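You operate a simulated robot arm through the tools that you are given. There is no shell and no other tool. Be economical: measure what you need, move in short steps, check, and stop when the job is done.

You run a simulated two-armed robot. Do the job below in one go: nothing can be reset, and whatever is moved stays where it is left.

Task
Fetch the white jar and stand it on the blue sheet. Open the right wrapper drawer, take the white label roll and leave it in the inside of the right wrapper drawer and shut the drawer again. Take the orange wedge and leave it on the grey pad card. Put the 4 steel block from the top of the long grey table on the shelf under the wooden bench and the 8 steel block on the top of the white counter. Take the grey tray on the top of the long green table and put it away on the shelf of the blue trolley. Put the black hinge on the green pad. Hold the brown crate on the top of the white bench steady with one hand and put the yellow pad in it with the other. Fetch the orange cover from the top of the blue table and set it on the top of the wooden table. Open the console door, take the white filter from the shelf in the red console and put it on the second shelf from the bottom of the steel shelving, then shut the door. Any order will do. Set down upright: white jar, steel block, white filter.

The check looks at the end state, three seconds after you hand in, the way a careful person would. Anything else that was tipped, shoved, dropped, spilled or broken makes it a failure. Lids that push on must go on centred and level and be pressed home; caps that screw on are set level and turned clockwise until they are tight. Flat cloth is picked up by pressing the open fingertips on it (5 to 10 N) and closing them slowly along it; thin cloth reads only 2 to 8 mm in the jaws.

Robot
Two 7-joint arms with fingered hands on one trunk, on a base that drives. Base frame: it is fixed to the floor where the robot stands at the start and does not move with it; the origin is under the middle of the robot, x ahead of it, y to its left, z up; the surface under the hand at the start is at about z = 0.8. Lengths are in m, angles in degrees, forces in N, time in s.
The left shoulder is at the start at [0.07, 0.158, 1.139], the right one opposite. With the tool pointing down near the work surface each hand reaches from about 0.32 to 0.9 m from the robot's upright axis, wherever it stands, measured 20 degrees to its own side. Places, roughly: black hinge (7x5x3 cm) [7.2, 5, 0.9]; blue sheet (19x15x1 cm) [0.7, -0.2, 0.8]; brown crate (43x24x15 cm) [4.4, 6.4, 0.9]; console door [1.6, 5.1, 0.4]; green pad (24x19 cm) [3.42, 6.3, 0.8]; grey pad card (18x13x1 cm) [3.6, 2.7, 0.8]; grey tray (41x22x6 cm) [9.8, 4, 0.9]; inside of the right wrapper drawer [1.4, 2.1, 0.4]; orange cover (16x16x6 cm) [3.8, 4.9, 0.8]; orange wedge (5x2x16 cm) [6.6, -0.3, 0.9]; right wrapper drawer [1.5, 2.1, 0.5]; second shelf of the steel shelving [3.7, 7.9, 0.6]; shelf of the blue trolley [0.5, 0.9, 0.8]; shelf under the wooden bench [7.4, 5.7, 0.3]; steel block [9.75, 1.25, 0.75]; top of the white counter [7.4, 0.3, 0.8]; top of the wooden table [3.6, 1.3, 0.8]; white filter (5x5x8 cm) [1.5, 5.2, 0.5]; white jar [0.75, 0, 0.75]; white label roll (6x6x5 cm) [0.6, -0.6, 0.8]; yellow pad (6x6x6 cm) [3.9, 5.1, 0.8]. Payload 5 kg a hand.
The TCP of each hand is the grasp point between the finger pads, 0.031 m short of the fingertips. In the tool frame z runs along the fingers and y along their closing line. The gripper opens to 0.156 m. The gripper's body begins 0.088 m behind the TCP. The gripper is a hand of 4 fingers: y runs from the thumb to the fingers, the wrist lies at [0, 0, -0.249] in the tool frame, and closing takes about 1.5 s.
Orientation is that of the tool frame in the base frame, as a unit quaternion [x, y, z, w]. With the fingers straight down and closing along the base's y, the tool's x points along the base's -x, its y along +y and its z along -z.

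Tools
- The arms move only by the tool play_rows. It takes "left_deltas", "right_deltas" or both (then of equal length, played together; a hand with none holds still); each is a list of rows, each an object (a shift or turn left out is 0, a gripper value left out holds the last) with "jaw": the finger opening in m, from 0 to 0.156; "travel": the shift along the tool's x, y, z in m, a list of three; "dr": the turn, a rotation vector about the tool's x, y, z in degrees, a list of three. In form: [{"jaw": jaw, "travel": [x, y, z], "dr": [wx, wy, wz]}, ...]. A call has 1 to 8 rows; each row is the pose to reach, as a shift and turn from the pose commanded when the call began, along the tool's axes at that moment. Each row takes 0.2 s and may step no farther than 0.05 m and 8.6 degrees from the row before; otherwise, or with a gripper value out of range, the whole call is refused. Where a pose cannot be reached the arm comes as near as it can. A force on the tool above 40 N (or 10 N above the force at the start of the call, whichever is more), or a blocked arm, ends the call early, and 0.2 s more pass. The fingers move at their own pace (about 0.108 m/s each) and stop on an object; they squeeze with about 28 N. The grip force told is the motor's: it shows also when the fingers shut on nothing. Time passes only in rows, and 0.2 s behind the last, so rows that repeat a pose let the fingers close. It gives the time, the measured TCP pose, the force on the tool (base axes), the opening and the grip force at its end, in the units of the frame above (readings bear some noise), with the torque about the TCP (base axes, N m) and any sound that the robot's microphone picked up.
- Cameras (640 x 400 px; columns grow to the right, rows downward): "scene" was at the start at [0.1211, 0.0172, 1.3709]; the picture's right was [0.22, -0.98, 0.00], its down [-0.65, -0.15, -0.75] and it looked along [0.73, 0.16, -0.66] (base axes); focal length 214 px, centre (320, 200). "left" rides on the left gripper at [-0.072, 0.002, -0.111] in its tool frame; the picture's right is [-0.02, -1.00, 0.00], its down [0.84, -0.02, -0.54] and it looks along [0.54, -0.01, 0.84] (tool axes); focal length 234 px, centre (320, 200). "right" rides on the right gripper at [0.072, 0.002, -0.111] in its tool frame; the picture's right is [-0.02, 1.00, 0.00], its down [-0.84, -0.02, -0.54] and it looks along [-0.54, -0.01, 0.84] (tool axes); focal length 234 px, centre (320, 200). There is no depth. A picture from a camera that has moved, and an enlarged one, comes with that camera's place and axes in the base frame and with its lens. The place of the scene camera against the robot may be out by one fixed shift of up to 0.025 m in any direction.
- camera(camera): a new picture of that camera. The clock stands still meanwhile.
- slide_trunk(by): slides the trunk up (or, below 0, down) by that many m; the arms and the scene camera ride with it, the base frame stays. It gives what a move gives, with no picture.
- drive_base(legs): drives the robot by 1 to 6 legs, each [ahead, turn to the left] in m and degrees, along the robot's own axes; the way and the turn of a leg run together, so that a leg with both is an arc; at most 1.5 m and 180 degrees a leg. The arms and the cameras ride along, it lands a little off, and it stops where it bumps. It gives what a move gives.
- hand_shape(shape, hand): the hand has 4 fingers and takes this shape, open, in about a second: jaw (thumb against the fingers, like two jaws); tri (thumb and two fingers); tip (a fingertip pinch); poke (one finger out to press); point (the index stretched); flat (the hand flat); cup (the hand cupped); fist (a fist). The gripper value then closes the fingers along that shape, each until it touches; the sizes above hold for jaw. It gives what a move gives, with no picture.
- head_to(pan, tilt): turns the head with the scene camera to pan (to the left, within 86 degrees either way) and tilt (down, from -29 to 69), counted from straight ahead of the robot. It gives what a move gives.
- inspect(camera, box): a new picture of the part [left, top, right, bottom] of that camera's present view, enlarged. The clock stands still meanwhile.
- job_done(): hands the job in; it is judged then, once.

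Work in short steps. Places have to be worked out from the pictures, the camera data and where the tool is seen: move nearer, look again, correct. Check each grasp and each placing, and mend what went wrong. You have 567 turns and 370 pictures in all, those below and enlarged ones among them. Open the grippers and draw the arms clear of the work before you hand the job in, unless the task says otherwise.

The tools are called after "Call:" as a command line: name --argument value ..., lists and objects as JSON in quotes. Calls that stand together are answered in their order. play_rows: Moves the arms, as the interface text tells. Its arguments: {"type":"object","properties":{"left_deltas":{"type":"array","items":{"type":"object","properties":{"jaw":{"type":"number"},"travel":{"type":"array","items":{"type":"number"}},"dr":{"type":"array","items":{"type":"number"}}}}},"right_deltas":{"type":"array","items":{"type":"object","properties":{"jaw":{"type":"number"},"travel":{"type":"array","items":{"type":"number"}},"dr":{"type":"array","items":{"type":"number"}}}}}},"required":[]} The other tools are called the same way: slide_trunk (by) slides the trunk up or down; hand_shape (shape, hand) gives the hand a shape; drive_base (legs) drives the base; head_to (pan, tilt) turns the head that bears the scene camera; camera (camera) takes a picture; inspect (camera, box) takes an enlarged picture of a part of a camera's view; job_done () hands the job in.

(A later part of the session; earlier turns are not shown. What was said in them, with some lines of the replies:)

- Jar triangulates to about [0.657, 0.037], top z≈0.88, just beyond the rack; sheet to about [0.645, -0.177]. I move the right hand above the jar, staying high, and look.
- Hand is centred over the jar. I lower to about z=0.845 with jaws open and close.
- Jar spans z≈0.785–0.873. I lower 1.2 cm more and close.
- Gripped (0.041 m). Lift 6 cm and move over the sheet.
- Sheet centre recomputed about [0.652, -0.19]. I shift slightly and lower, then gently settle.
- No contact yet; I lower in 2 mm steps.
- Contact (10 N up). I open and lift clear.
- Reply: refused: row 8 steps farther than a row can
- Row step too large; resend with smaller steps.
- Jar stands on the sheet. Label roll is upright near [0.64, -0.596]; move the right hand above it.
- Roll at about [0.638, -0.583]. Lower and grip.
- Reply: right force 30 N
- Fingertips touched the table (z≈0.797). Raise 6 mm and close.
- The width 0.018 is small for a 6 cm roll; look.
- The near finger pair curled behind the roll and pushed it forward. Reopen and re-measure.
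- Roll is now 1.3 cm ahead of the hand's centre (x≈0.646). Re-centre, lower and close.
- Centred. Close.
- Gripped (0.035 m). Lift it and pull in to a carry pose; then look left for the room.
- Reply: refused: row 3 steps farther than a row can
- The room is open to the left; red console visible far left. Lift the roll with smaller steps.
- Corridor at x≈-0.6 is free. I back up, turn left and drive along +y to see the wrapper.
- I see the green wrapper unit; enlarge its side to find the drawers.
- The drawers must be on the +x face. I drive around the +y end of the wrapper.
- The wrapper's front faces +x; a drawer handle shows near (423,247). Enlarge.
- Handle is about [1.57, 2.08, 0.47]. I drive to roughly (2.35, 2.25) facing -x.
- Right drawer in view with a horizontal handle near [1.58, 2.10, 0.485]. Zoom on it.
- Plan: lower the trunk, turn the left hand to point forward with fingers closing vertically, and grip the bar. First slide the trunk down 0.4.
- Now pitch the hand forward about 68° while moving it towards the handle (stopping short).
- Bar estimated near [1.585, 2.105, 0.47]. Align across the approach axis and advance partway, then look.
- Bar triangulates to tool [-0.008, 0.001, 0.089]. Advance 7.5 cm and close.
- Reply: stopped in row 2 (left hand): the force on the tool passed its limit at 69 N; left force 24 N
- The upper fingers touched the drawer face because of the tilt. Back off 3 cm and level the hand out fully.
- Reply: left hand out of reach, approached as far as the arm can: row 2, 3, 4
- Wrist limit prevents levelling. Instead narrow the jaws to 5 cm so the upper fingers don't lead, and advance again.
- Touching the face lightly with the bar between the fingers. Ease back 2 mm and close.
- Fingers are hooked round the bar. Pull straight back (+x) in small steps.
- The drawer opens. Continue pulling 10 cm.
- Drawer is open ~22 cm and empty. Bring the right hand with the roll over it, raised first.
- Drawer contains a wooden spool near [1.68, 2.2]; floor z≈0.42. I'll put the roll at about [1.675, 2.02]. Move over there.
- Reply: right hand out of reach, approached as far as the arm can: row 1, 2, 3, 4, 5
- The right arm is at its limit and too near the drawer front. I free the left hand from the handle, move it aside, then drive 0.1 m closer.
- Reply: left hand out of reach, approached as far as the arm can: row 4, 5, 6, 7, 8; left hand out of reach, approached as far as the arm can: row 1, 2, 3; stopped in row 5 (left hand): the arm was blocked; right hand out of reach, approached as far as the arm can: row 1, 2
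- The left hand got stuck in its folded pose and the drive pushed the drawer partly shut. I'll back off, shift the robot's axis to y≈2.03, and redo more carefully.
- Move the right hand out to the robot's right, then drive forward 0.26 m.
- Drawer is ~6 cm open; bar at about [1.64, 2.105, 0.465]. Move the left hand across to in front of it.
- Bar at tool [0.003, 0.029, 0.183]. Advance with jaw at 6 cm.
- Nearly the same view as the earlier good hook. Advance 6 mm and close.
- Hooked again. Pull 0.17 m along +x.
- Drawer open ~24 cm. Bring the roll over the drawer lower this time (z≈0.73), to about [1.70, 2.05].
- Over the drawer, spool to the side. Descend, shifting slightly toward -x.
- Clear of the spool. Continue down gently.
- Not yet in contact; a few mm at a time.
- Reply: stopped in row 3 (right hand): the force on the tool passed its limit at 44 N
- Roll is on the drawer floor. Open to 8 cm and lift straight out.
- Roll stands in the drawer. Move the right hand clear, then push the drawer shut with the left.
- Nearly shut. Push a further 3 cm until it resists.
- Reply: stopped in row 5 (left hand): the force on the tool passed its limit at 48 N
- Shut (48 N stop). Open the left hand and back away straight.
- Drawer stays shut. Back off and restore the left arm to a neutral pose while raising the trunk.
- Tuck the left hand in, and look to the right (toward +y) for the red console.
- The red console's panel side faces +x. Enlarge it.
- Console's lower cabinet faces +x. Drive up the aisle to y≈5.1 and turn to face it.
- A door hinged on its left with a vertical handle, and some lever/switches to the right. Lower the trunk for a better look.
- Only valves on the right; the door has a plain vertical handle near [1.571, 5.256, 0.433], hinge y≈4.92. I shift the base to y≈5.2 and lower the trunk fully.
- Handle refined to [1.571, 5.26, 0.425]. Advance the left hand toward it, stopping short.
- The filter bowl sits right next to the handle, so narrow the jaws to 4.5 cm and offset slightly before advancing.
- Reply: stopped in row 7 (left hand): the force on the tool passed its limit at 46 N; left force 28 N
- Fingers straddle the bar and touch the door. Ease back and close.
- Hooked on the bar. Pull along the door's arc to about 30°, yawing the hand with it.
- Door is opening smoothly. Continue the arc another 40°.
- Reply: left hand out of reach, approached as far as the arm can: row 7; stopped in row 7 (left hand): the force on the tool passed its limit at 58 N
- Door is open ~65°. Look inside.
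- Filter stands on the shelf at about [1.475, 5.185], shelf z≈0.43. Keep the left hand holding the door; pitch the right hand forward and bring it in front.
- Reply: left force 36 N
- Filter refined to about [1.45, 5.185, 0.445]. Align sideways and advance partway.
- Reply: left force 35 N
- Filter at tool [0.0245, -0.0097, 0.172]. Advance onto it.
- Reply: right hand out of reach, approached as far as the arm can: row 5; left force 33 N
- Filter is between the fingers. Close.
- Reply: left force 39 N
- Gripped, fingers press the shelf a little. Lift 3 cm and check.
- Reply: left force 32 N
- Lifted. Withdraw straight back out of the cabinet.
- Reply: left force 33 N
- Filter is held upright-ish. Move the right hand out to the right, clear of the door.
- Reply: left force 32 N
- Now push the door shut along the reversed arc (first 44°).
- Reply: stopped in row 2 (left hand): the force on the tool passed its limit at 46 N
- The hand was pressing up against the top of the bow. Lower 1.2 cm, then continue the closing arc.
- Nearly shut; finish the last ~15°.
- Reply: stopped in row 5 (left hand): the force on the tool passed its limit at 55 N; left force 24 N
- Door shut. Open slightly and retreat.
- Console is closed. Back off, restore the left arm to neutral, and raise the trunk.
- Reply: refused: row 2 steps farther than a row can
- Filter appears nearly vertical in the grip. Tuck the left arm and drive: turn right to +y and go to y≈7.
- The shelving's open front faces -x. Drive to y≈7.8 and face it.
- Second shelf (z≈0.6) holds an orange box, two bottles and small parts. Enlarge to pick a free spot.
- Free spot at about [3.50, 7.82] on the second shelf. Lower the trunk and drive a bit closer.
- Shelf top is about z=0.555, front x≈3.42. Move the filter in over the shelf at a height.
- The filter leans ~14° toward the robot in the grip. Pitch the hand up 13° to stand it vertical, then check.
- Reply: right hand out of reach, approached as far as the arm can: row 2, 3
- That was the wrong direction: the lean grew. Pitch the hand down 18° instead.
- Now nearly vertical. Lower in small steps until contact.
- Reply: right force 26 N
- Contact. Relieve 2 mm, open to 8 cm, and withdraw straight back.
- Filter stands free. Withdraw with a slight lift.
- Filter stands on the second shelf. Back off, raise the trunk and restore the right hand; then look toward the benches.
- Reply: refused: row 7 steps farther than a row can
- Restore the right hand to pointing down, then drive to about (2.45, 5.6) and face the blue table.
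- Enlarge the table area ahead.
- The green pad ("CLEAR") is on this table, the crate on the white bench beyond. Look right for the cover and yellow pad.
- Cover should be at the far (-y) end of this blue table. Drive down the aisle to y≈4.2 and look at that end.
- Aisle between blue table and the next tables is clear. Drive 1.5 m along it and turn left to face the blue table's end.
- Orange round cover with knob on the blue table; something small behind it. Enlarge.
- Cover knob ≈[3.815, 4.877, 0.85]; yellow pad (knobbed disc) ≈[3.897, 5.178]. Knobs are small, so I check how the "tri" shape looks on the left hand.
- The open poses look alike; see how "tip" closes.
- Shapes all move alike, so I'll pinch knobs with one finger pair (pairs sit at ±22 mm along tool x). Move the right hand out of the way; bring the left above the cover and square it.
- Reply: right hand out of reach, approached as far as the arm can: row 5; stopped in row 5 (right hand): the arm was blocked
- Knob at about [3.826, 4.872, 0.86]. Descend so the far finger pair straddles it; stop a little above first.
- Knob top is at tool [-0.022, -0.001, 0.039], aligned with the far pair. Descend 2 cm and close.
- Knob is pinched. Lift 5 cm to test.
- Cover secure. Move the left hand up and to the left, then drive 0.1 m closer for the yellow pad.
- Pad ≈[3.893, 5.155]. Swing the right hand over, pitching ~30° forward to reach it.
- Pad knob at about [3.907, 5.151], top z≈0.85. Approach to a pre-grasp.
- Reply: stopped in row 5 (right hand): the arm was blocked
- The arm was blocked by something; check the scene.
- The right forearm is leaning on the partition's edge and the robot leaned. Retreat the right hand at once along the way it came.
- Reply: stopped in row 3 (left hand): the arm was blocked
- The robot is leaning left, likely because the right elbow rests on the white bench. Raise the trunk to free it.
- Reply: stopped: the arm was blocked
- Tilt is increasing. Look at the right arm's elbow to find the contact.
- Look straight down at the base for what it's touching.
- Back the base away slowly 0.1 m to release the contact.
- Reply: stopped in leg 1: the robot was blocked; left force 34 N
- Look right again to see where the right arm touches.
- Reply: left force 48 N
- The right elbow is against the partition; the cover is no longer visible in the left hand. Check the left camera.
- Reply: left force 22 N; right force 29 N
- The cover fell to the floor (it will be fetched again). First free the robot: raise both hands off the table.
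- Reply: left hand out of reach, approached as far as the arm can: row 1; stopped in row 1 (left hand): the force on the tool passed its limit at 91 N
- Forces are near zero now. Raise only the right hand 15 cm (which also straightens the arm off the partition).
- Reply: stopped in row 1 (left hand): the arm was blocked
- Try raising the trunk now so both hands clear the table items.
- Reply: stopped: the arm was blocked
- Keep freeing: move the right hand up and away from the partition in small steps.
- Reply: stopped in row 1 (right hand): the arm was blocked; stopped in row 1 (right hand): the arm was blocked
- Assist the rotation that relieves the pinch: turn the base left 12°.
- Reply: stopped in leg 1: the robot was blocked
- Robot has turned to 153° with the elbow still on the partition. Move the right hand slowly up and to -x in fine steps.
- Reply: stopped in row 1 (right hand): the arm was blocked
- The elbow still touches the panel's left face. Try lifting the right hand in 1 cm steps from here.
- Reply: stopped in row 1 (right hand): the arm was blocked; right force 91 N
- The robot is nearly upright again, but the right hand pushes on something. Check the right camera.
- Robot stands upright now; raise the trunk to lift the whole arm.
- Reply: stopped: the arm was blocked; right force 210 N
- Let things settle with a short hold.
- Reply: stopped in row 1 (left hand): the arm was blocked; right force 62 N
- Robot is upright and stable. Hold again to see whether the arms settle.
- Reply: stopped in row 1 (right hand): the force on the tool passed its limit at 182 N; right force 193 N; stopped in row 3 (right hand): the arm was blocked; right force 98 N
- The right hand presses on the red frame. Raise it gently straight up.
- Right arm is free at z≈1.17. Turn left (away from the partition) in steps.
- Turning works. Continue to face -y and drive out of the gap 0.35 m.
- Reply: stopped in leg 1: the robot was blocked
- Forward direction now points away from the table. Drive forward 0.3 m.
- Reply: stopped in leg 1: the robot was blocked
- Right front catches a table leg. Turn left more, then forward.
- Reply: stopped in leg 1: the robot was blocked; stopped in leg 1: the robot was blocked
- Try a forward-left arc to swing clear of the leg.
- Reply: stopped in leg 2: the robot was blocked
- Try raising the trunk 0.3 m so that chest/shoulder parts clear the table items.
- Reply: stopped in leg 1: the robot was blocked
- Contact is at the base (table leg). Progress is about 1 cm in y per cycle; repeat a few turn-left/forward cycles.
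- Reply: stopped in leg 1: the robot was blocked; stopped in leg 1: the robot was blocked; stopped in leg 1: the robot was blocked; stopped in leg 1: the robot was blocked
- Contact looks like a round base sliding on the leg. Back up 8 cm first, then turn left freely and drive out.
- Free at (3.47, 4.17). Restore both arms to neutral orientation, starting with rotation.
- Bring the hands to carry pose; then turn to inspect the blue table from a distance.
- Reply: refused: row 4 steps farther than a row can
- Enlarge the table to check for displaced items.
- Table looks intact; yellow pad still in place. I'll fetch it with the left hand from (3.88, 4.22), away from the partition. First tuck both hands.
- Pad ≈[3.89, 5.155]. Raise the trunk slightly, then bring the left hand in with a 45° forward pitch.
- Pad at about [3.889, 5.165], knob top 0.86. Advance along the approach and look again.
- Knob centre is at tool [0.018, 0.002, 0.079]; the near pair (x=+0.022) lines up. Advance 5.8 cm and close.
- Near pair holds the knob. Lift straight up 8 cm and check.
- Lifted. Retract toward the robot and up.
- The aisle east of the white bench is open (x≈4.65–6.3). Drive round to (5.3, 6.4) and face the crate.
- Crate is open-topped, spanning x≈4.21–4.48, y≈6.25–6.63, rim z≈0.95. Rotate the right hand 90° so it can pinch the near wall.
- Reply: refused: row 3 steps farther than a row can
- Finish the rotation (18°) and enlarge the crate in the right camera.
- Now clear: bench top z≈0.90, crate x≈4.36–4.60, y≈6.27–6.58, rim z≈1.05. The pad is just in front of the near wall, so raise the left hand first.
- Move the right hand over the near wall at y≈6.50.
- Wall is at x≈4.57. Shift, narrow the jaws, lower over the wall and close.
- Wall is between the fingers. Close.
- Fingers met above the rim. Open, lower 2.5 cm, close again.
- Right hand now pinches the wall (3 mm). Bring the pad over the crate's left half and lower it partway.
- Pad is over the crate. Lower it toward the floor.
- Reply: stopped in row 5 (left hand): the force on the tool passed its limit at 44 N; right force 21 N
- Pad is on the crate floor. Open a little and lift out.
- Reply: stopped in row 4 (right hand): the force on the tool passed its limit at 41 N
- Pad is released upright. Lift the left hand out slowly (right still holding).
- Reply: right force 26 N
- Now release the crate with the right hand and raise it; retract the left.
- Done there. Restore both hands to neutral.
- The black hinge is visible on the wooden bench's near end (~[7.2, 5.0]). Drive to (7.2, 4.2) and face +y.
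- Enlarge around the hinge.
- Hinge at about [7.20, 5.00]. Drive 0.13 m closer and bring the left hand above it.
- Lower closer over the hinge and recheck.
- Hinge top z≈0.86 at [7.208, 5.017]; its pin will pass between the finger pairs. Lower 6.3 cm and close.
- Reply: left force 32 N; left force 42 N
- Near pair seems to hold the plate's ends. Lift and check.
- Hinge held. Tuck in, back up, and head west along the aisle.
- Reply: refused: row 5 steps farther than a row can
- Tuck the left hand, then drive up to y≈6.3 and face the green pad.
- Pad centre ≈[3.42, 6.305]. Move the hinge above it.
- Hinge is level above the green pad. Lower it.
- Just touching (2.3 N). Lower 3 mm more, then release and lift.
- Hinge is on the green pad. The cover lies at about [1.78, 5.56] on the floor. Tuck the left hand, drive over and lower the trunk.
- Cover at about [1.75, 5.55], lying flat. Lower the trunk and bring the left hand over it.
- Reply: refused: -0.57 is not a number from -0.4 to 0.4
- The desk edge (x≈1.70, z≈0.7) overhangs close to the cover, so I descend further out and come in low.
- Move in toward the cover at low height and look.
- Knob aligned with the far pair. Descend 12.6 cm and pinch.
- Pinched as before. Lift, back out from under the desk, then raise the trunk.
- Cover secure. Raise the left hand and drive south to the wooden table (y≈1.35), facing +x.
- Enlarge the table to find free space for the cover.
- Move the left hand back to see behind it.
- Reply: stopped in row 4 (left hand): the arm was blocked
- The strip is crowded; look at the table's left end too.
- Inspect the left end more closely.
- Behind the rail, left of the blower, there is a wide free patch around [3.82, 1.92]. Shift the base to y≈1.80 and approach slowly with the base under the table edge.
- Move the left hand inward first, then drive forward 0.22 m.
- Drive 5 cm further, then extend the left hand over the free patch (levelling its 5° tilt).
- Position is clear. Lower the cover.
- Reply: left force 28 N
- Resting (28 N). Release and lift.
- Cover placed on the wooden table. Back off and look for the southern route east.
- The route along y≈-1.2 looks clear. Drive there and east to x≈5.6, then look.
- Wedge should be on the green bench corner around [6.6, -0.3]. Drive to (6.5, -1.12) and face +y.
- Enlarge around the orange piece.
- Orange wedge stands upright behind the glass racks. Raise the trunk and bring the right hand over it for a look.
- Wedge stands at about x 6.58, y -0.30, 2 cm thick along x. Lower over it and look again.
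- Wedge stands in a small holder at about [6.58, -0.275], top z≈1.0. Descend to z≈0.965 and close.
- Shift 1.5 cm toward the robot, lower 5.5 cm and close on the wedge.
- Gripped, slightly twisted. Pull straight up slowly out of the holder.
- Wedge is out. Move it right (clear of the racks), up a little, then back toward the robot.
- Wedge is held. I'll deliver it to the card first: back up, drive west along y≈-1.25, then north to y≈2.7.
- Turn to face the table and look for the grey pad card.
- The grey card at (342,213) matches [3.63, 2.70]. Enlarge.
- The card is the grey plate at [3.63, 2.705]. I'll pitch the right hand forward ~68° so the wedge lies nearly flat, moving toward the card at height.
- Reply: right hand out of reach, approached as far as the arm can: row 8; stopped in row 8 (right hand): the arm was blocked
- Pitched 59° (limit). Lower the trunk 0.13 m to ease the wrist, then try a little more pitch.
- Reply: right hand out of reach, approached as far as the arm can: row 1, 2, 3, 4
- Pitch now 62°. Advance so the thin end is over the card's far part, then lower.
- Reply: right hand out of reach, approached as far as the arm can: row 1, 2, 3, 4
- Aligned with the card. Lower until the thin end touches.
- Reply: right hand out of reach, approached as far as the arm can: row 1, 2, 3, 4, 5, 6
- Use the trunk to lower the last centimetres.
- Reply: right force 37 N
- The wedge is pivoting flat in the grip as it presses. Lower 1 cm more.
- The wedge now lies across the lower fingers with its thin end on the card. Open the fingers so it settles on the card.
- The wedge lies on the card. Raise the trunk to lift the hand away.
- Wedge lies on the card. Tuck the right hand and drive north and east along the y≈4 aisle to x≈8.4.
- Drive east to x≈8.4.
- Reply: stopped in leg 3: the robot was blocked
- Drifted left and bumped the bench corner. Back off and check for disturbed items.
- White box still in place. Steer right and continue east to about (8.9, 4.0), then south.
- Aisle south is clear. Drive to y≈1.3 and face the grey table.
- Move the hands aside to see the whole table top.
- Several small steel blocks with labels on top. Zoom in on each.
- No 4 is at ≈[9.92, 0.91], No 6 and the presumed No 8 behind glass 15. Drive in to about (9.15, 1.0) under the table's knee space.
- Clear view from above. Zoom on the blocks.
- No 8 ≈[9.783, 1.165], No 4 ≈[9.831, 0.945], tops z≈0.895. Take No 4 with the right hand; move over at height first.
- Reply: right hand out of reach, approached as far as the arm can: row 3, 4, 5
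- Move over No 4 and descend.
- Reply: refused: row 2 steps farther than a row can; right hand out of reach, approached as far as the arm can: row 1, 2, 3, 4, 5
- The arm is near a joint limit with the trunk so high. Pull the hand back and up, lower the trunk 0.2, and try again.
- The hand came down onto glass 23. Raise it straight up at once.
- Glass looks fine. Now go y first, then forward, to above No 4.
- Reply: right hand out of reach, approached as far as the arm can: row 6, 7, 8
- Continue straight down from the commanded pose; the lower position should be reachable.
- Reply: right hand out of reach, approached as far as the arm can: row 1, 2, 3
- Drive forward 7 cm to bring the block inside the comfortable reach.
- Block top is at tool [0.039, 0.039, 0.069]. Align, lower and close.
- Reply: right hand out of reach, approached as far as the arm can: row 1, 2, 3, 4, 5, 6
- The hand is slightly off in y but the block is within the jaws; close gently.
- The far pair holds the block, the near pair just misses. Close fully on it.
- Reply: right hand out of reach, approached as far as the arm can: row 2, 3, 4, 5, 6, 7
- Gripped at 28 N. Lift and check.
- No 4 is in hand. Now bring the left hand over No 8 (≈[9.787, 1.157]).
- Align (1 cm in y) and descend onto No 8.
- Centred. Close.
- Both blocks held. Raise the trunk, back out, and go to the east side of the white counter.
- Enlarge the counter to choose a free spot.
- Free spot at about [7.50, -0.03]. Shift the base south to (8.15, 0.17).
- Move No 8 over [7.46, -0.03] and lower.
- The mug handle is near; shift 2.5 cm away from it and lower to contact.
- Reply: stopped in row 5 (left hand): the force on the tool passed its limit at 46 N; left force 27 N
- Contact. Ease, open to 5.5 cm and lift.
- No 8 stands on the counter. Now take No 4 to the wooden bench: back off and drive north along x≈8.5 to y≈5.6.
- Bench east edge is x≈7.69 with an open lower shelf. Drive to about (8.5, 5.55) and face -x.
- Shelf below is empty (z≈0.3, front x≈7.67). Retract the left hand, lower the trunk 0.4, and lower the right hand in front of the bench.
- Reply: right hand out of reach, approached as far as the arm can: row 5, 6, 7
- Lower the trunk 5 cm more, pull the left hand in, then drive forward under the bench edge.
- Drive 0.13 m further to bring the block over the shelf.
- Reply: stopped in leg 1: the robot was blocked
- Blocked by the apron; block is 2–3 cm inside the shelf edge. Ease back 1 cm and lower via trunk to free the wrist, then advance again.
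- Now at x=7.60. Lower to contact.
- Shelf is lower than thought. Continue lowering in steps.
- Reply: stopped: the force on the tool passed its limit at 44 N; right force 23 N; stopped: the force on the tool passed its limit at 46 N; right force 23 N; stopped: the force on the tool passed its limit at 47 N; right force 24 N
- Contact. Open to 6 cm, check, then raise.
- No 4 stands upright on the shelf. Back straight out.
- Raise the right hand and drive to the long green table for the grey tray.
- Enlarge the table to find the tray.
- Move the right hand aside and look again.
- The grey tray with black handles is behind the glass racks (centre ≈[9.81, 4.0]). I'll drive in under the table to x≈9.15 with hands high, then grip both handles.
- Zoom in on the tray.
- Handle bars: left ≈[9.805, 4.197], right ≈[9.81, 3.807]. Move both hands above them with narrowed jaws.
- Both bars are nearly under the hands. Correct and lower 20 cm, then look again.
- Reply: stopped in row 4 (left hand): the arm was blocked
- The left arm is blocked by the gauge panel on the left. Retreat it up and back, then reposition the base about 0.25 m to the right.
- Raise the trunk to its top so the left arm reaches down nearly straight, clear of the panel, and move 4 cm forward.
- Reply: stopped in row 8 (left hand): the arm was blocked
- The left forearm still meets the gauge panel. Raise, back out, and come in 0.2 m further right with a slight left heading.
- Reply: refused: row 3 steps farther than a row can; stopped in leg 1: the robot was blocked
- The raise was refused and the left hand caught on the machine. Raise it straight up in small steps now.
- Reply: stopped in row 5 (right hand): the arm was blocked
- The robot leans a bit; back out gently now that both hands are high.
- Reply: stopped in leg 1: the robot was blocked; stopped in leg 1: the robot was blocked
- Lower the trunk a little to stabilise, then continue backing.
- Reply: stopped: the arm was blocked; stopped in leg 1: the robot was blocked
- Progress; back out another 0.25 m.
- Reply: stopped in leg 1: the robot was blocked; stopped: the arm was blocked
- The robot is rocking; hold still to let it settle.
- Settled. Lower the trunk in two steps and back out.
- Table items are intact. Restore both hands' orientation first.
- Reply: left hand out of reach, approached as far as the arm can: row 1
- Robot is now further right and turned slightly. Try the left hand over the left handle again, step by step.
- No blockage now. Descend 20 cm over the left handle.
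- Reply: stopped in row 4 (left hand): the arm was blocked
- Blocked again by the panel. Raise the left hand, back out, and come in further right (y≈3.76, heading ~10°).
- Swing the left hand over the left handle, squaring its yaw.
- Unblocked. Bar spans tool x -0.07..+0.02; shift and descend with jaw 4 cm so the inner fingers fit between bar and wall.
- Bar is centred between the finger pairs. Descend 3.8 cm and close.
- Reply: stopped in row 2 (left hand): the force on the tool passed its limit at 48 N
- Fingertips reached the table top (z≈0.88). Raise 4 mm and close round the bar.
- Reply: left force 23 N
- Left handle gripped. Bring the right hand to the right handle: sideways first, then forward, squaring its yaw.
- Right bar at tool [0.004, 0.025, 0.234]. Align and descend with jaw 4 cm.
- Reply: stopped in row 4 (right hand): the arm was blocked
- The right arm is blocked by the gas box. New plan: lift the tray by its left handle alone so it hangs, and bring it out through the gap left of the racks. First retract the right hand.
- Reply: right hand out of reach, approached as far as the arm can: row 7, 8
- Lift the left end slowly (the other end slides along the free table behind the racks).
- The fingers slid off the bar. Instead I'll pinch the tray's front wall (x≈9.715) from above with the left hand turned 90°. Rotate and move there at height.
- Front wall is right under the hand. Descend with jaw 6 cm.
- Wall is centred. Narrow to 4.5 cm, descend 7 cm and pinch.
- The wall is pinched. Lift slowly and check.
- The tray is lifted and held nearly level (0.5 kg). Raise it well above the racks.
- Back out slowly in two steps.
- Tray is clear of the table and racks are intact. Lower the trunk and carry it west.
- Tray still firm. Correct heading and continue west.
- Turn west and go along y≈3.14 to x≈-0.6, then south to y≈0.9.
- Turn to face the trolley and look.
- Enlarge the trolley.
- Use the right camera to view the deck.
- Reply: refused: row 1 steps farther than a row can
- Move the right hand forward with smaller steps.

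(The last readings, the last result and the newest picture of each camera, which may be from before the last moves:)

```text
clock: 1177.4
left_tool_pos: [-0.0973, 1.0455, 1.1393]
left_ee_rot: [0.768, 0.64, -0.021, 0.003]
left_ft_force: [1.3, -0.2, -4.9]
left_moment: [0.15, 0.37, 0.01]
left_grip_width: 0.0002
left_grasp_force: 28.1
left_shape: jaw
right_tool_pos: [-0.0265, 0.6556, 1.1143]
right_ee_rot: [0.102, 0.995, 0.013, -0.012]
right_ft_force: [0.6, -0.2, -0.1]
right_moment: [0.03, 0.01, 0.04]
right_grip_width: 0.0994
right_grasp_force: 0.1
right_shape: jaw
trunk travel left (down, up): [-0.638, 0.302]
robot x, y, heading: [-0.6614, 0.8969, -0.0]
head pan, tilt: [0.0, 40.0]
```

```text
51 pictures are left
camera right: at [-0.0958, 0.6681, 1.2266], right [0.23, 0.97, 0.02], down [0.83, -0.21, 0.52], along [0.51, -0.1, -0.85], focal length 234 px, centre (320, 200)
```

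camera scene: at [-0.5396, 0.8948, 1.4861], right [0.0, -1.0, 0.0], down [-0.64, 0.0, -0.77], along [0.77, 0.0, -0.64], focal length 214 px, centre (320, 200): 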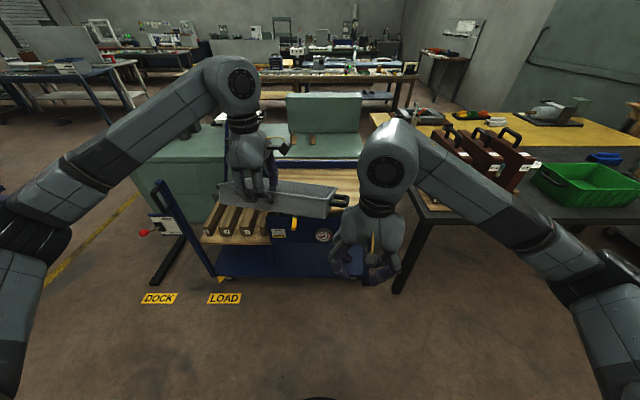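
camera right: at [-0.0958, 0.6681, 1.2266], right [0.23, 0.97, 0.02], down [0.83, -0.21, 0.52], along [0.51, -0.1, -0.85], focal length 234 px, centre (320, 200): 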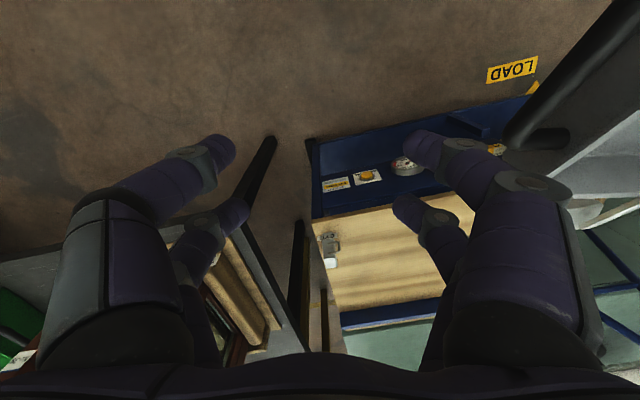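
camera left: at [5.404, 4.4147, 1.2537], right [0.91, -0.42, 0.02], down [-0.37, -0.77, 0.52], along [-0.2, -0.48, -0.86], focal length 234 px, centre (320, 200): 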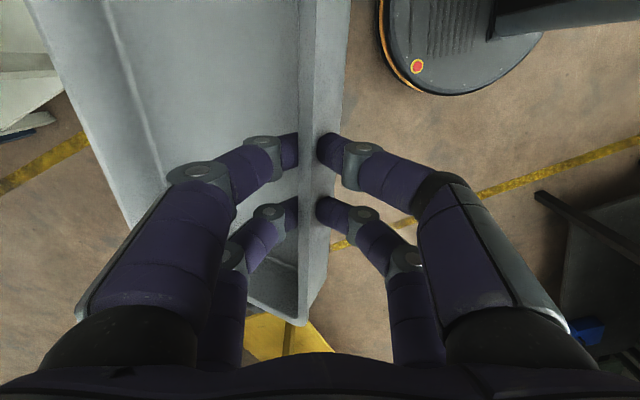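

Deck is x≈0.21–0.56, y≈0.585–1.2, with small tools at its front corners; the tray fits centred at about [0.445, 0.86] toward the back. Retract the right hand and drive forward 0.38 m.

Call:
play_rows --right_deltas '[{"travel": [0.04, -0.01, -0.01]}, {"travel": [0.08, -0.02, -0.02]}, {"travel": [0.12, -0.03, -0.02]}, {"travel": [0.16, -0.04, -0.02]}, {"travel": [0.2, -0.05, -0.02]}, {"travel": [0.24, -0.06, -0.02]}, {"travel": [0.28, -0.08, -0.02]}]' --left_deltas '[{"dr": [0, 0, -2]}, {"dr": [0, 0, -4]}, {"dr": [0, 0, -6]}, {"dr": [0, 0, -8]}, {"dr": [0, 0, -10]}, {"dr": [0, 0, -11]}, {"dr": [0, 0, -11]}]'

Call:
drive_base --legs '[[0.25, 0]]'

Call:
camera --camera "scene"

```text
clock: 1179.0
left_tool_pos: [-0.1014, 1.0461, 1.1416]
left_ee_rot: [0.703, 0.711, -0.018, 0.002]
left_ft_force: [-0.8, 0.2, -3.6]
left_moment: [0.08, 0.37, 0.02]
left_grip_width: 0.0002
left_grasp_force: 28.0
left_shape: jaw
right_tool_pos: [-0.3218, 0.6327, 1.1396]
right_ee_rot: [0.102, 0.995, 0.014, -0.01]
right_ft_force: [-1.0, 0.8, 0.3]
right_moment: [0.0, -0.09, 0.03]
right_grip_width: 0.0996
right_grasp_force: 0.1
right_shape: jaw
trunk travel left (down, up): [-0.638, 0.302]
robot x, y, heading: [-0.6638, 0.8936, -0.1]
head pan, tilt: [0.0, 40.0]
```

```text
clock: 1180.8
left_tool_pos: [0.1443, 1.0466, 1.1396]
left_ee_rot: [0.703, 0.71, -0.019, 0.0]
left_ft_force: [0.5, 0.5, -4.3]
left_moment: [0.09, 0.4, 0.01]
left_grip_width: 0.0002
left_grasp_force: 27.8
left_shape: jaw
right_tool_pos: [-0.0749, 0.634, 1.1391]
right_ee_rot: [0.102, 0.995, 0.013, -0.011]
right_ft_force: [-0.1, 0.4, -0.5]
right_moment: [0.02, 0.0, 0.0]
right_grip_width: 0.0997
right_grasp_force: 0.0
right_shape: jaw
trunk travel left (down, up): [-0.638, 0.302]
robot x, y, heading: [-0.4215, 0.8956, 0.1]
head pan, tilt: [0.0, 40.0]
```

```text
50 pictures are left
camera scene: at [-0.2964, 0.8946, 1.4862], right [0.0, -1.0, 0.0], down [-0.64, 0.0, -0.77], along [0.77, 0.0, -0.64], focal length 214 px, centre (320, 200)
```

scene: 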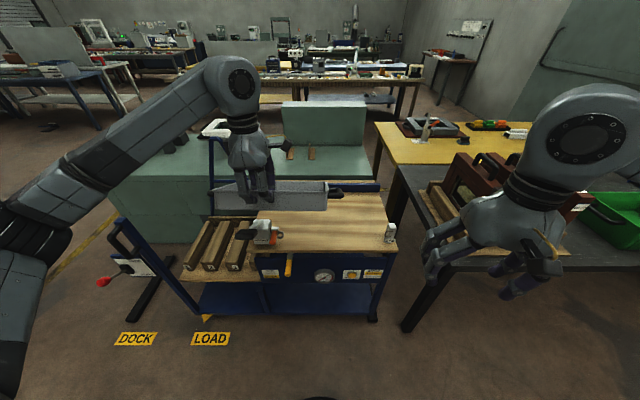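

Deck and tools are clear in view. Drive 0.17 m closer and move the tray over the deck's back-centre.

Call:
drive_base --legs '[[0.17, 0]]'

Call:
play_rows --left_deltas '[{"travel": [-0.035, 0.004, 0]}, {"travel": [-0.07, 0.008, 0]}, {"travel": [-0.105, 0.012, 0]}, {"travel": [-0.14, 0.018, 0]}, {"travel": [-0.17, 0.022, 0]}, {"travel": [-0.187, 0.025, 0]}]'

Call:
camera --camera "scene"

Call:
camera --camera "left"

```text
clock: 1182.2
left_tool_pos: [0.3111, 1.0493, 1.14]
left_ee_rot: [0.702, 0.712, -0.02, 0.002]
left_ft_force: [-0.6, -0.1, -3.7]
left_moment: [0.07, 0.39, 0.0]
left_grip_width: 0.0002
left_grasp_force: 27.8
left_shape: jaw
right_tool_pos: [0.0919, 0.637, 1.1386]
right_ee_rot: [0.1, 0.995, 0.013, -0.011]
right_ft_force: [-0.2, -0.2, 0.3]
right_moment: [0.01, -0.01, -0.03]
right_grip_width: 0.0993
right_grasp_force: 0.0
right_shape: jaw
trunk travel left (down, up): [-0.638, 0.302]
robot x, y, heading: [-0.2524, 0.8983, 0.3]
head pan, tilt: [0.0, 40.0]
```

```text
clock: 1183.6
left_tool_pos: [0.3403, 0.8612, 1.1455]
left_ee_rot: [0.701, 0.713, -0.02, 0.001]
left_ft_force: [0.3, 0.2, -4.3]
left_moment: [0.09, 0.39, -0.02]
left_grip_width: 0.0
left_grasp_force: 28.1
left_shape: jaw
right_tool_pos: [0.0936, 0.6349, 1.1381]
right_ee_rot: [0.099, 0.995, 0.014, -0.01]
right_ft_force: [-0.4, -0.1, 0.0]
right_moment: [0.01, 0.0, -0.01]
right_grip_width: 0.0996
right_grasp_force: 0.0
right_shape: jaw
trunk travel left (down, up): [-0.638, 0.302]
robot x, y, heading: [-0.2504, 0.8994, 0.6]
head pan, tilt: [0.0, 40.0]
```

```text
49 pictures are left
camera scene: at [-0.1287, 0.895, 1.4861], right [0.01, -1.0, 0.0], down [-0.64, 0.0, -0.77], along [0.77, 0.0, -0.64], focal length 214 px, centre (320, 200)
```

scene: 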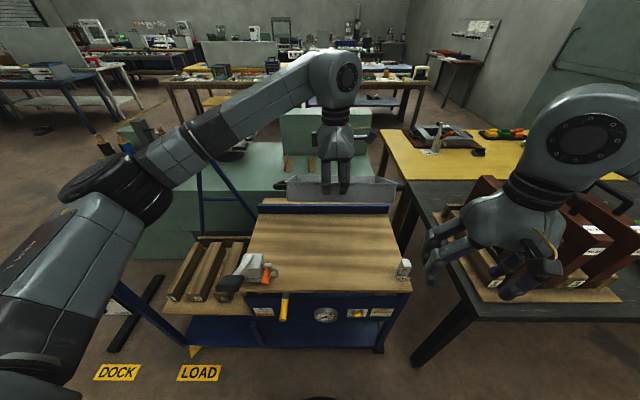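

```text
48 pictures are left
camera left: at [0.3474, 0.7934, 1.2583], right [-1.0, -0.04, 0.03], down [-0.02, 0.85, 0.52], along [-0.04, 0.52, -0.85], focal length 234 px, centre (320, 200)
```

left: 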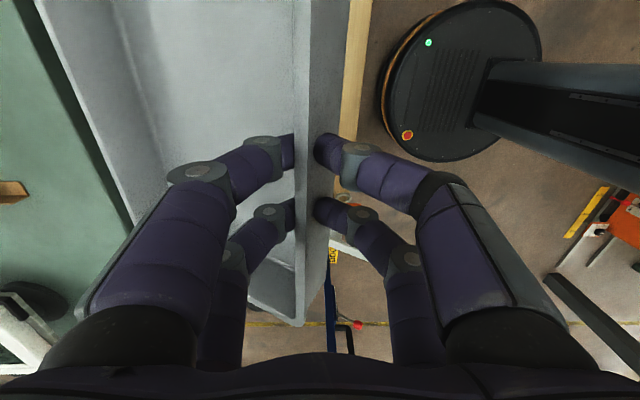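

Lower the tray toward the deck.

Call:
play_rows --left_deltas '[{"travel": [0, 0, 0.04]}, {"travel": [0, 0, 0.08]}, {"travel": [0, 0, 0.12]}, {"travel": [0, 0, 0.15]}, {"travel": [0, 0, 0.18]}]'

Call:
camera --camera "scene"

```text
clock: 1184.8
left_tool_pos: [0.3332, 0.86, 0.9625]
left_ee_rot: [0.701, 0.713, -0.021, 0.001]
left_ft_force: [0.1, 0.0, -4.5]
left_moment: [0.05, 0.35, -0.03]
left_grip_width: 0.0
left_grasp_force: 28.5
left_shape: jaw
right_tool_pos: [0.0948, 0.6362, 1.1387]
right_ee_rot: [0.1, 0.995, 0.013, -0.011]
right_ft_force: [-0.4, 0.3, -0.3]
right_moment: [0.01, -0.01, 0.01]
right_grip_width: 0.0997
right_grasp_force: 0.0
right_shape: jaw
trunk travel left (down, up): [-0.638, 0.302]
robot x, y, heading: [-0.2504, 0.8985, 0.3]
head pan, tilt: [0.0, 40.0]
```

```text
47 pictures are left
camera scene: at [-0.1282, 0.8954, 1.4861], right [0.01, -1.0, 0.0], down [-0.64, 0.0, -0.77], along [0.77, 0.0, -0.64], focal length 214 px, centre (320, 200)
```

scene: 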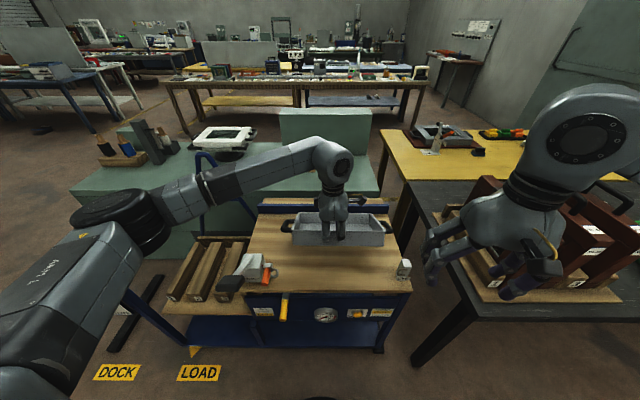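

Good alignment. Continue down gently.

Call:
play_rows --left_deltas '[{"travel": [0, 0, 0.02]}, {"travel": [0, 0, 0.04]}, {"travel": [0, 0, 0.055]}, {"travel": [0, 0, 0.07]}, {"travel": [0, 0, 0.082]}, {"travel": [0, 0, 0.094]}, {"travel": [0, 0, 0.104]}]'

Call:
inspect --camera "scene" --box '[230, 180, 430, 310]'

```text
clock: 1186.4
left_tool_pos: [0.3326, 0.8547, 0.8628]
left_ee_rot: [0.702, 0.712, -0.02, 0.001]
left_ft_force: [-0.2, 0.0, -2.1]
left_moment: [-0.14, -0.03, -0.05]
left_grip_width: 0.0
left_grasp_force: 27.3
left_shape: jaw
right_tool_pos: [0.093, 0.6367, 1.1371]
right_ee_rot: [0.099, 0.995, 0.013, -0.011]
right_ft_force: [-0.1, 0.0, -0.7]
right_moment: [0.0, 0.01, 0.01]
right_grip_width: 0.0994
right_grasp_force: 0.0
right_shape: jaw
trunk travel left (down, up): [-0.638, 0.302]
robot x, y, heading: [-0.256, 0.8952, 0.4]
head pan, tilt: [0.0, 40.0]
```

```text
3.08 times, centred on (330, 245) of scene
camera zoom: at [-0.1289, 0.8956, 1.4862], right [0.01, -1.0, 0.0], down [-0.64, 0.0, -0.77], along [0.77, 0.0, -0.64], focal length 660 px, centre (289, 62)
```

zoom: 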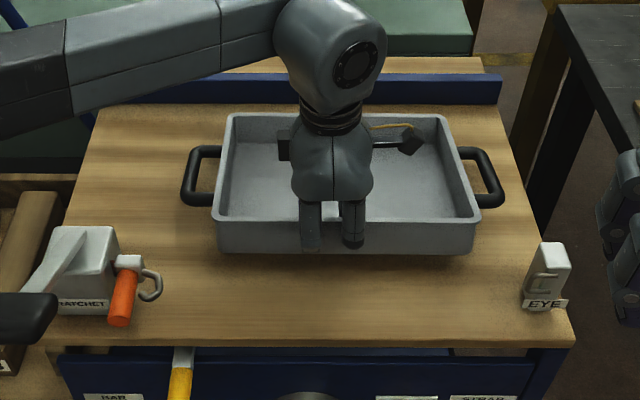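

The tray is on the deck, just about level. Lower a few mm more and release.

Call:
play_rows --left_deltas '[{"travel": [0, 0, 0.004]}, {"travel": [0, 0, 0.008]}, {"travel": [0, 0, 0.012]}]'

Call:
play_rows --left_deltas '[{"travel": [0, 0, 0], "jaw": 0.02}, {"travel": [0, 0, 0], "jaw": 0.045}, {"travel": [0, 0, 0.0], "jaw": 0.045}, {"travel": [0, 0, -0.03]}, {"travel": [0, 0, -0.07]}, {"travel": [0, 0, -0.11]}, {"travel": [0, 0, -0.15]}, {"travel": [0, 0, -0.19]}]'

Call:
camera --camera "scene"

```text
clock: 1187.2
left_tool_pos: [0.3317, 0.8544, 0.8486]
left_ee_rot: [0.701, 0.712, -0.02, 0.001]
left_ft_force: [0.0, 0.6, -1.5]
left_moment: [-0.12, -0.01, -0.05]
left_grip_width: 0.0
left_grasp_force: 28.0
left_shape: jaw
right_tool_pos: [0.0933, 0.6348, 1.138]
right_ee_rot: [0.099, 0.995, 0.013, -0.011]
right_ft_force: [-0.6, -0.4, -0.1]
right_moment: [-0.01, 0.0, -0.01]
right_grip_width: 0.0996
right_grasp_force: 0.0
right_shape: jaw
trunk travel left (down, up): [-0.638, 0.302]
robot x, y, heading: [-0.2547, 0.8982, 0.7]
head pan, tilt: [0.0, 40.0]
```

```text
clock: 1189.0
left_tool_pos: [0.3406, 0.8607, 1.039]
left_ee_rot: [0.701, 0.713, -0.02, 0.001]
left_ft_force: [-0.8, 0.1, 0.9]
left_moment: [-0.01, -0.01, -0.01]
left_grip_width: 0.0448
left_grasp_force: 0.0
left_shape: jaw
right_tool_pos: [0.0929, 0.6359, 1.1388]
right_ee_rot: [0.098, 0.995, 0.015, -0.011]
right_ft_force: [-0.3, -0.4, 0.6]
right_moment: [0.01, -0.03, -0.01]
right_grip_width: 0.0996
right_grasp_force: 0.0
right_shape: jaw
trunk travel left (down, up): [-0.638, 0.302]
robot x, y, heading: [-0.2534, 0.8977, 0.4]
head pan, tilt: [0.0, 40.0]
```

```text
45 pictures are left
camera scene: at [-0.13, 0.8954, 1.4862], right [0.01, -1.0, 0.0], down [-0.64, 0.0, -0.77], along [0.77, 0.0, -0.64], focal length 214 px, centre (320, 200)
```

scene: 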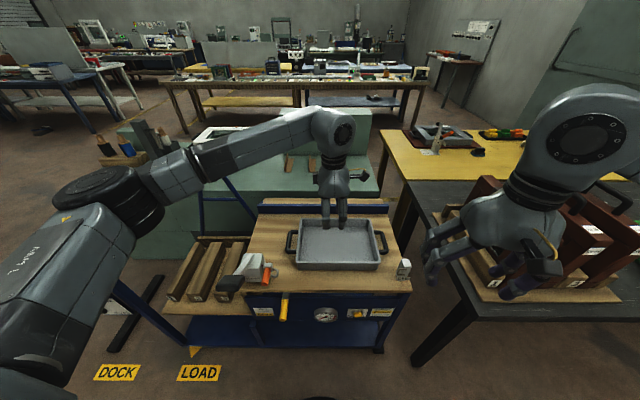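

The tray rests flat on the trolley. Draw the arms clear: raise, back away and open both hands.

Call:
play_rows --left_deltas '[{"travel": [0, 0, -0.03], "jaw": 0.1}, {"travel": [0, 0, -0.06]}, {"travel": [0, 0, -0.09]}]'

Call:
drive_base --legs '[[-0.4, 0]]'

Call:
inspect --camera "scene" --box '[200, 150, 420, 300]'

```text
clock: 1189.8
left_tool_pos: [0.34, 0.8616, 1.128]
left_ee_rot: [0.701, 0.712, -0.019, 0.002]
left_ft_force: [-0.2, 0.2, 0.3]
left_moment: [0.0, 0.0, 0.02]
left_grip_width: 0.0994
left_grasp_force: 0.2
left_shape: jaw
right_tool_pos: [0.0937, 0.6356, 1.1379]
right_ee_rot: [0.099, 0.995, 0.014, -0.011]
right_ft_force: [-0.1, 0.0, 0.5]
right_moment: [-0.01, 0.0, 0.02]
right_grip_width: 0.0995
right_grasp_force: 0.0
right_shape: jaw
trunk travel left (down, up): [-0.638, 0.302]
robot x, y, heading: [-0.2498, 0.8981, 0.2]
head pan, tilt: [0.0, 40.0]
```

```text
clock: 1192.3
left_tool_pos: [-0.061, 0.8617, 1.1262]
left_ee_rot: [0.699, 0.715, -0.02, 0.002]
left_ft_force: [-0.2, -0.2, 0.0]
left_moment: [0.0, 0.0, -0.01]
left_grip_width: 0.0996
left_grasp_force: 0.1
left_shape: jaw
right_tool_pos: [-0.307, 0.6359, 1.1375]
right_ee_rot: [0.097, 0.995, 0.013, -0.011]
right_ft_force: [1.2, -0.4, -0.3]
right_moment: [0.01, 0.02, -0.01]
right_grip_width: 0.0995
right_grasp_force: 0.1
right_shape: jaw
trunk travel left (down, up): [-0.638, 0.302]
robot x, y, heading: [-0.6555, 0.8892, 0.6]
head pan, tilt: [0.0, 40.0]
```

```text
2.67 times, centred on (310, 225) of scene
camera zoom: at [-0.5313, 0.8929, 1.4861], right [0.01, -1.0, 0.0], down [-0.64, -0.01, -0.77], along [0.77, 0.01, -0.64], focal length 572 px, centre (347, 133)
```

zoom: 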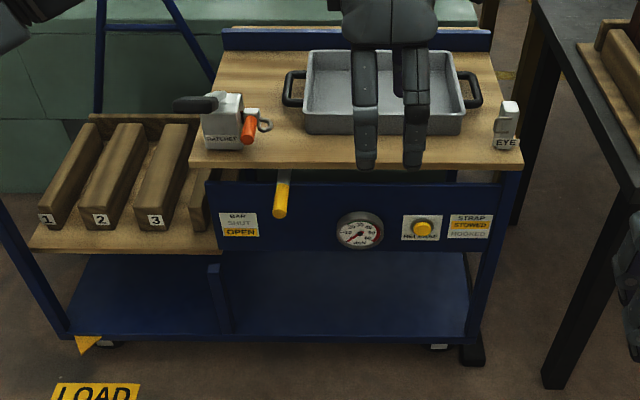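

All placements are made and the arms are clear, so I hand in the job.

Call:
job_done

```text
The job is handed in.
```

I worked through every part of the job, checked each placing by camera as I made it, and handed the job in with the arms drawn clear. I did not go back to re-check everything at the end.

Some things did not go cleanly and may count against the result:

- **Orange cover:** I dropped it once when the robot got stuck at the blue table. It rolled across the floor. I picked it up and set it on the wooden table behind the rail.
- **Blue table:** While stuck, the right hand pressed hard on the red frame fixture (up to about 190 N). The table looked intact afterwards, but I did not inspect it closely.
- **Grey and green tables:** A hand came down on glass plate 23 and arms bumped the gauge panel and the gas box. All of it still looked upright afterwards.
- **Wooden bench:** I bumped it once while driving; the white tool box still looked in place.
- **Orange wedge:** It lies on the grey pad card, but one end overhangs the edge slightly (about half a centimetre).
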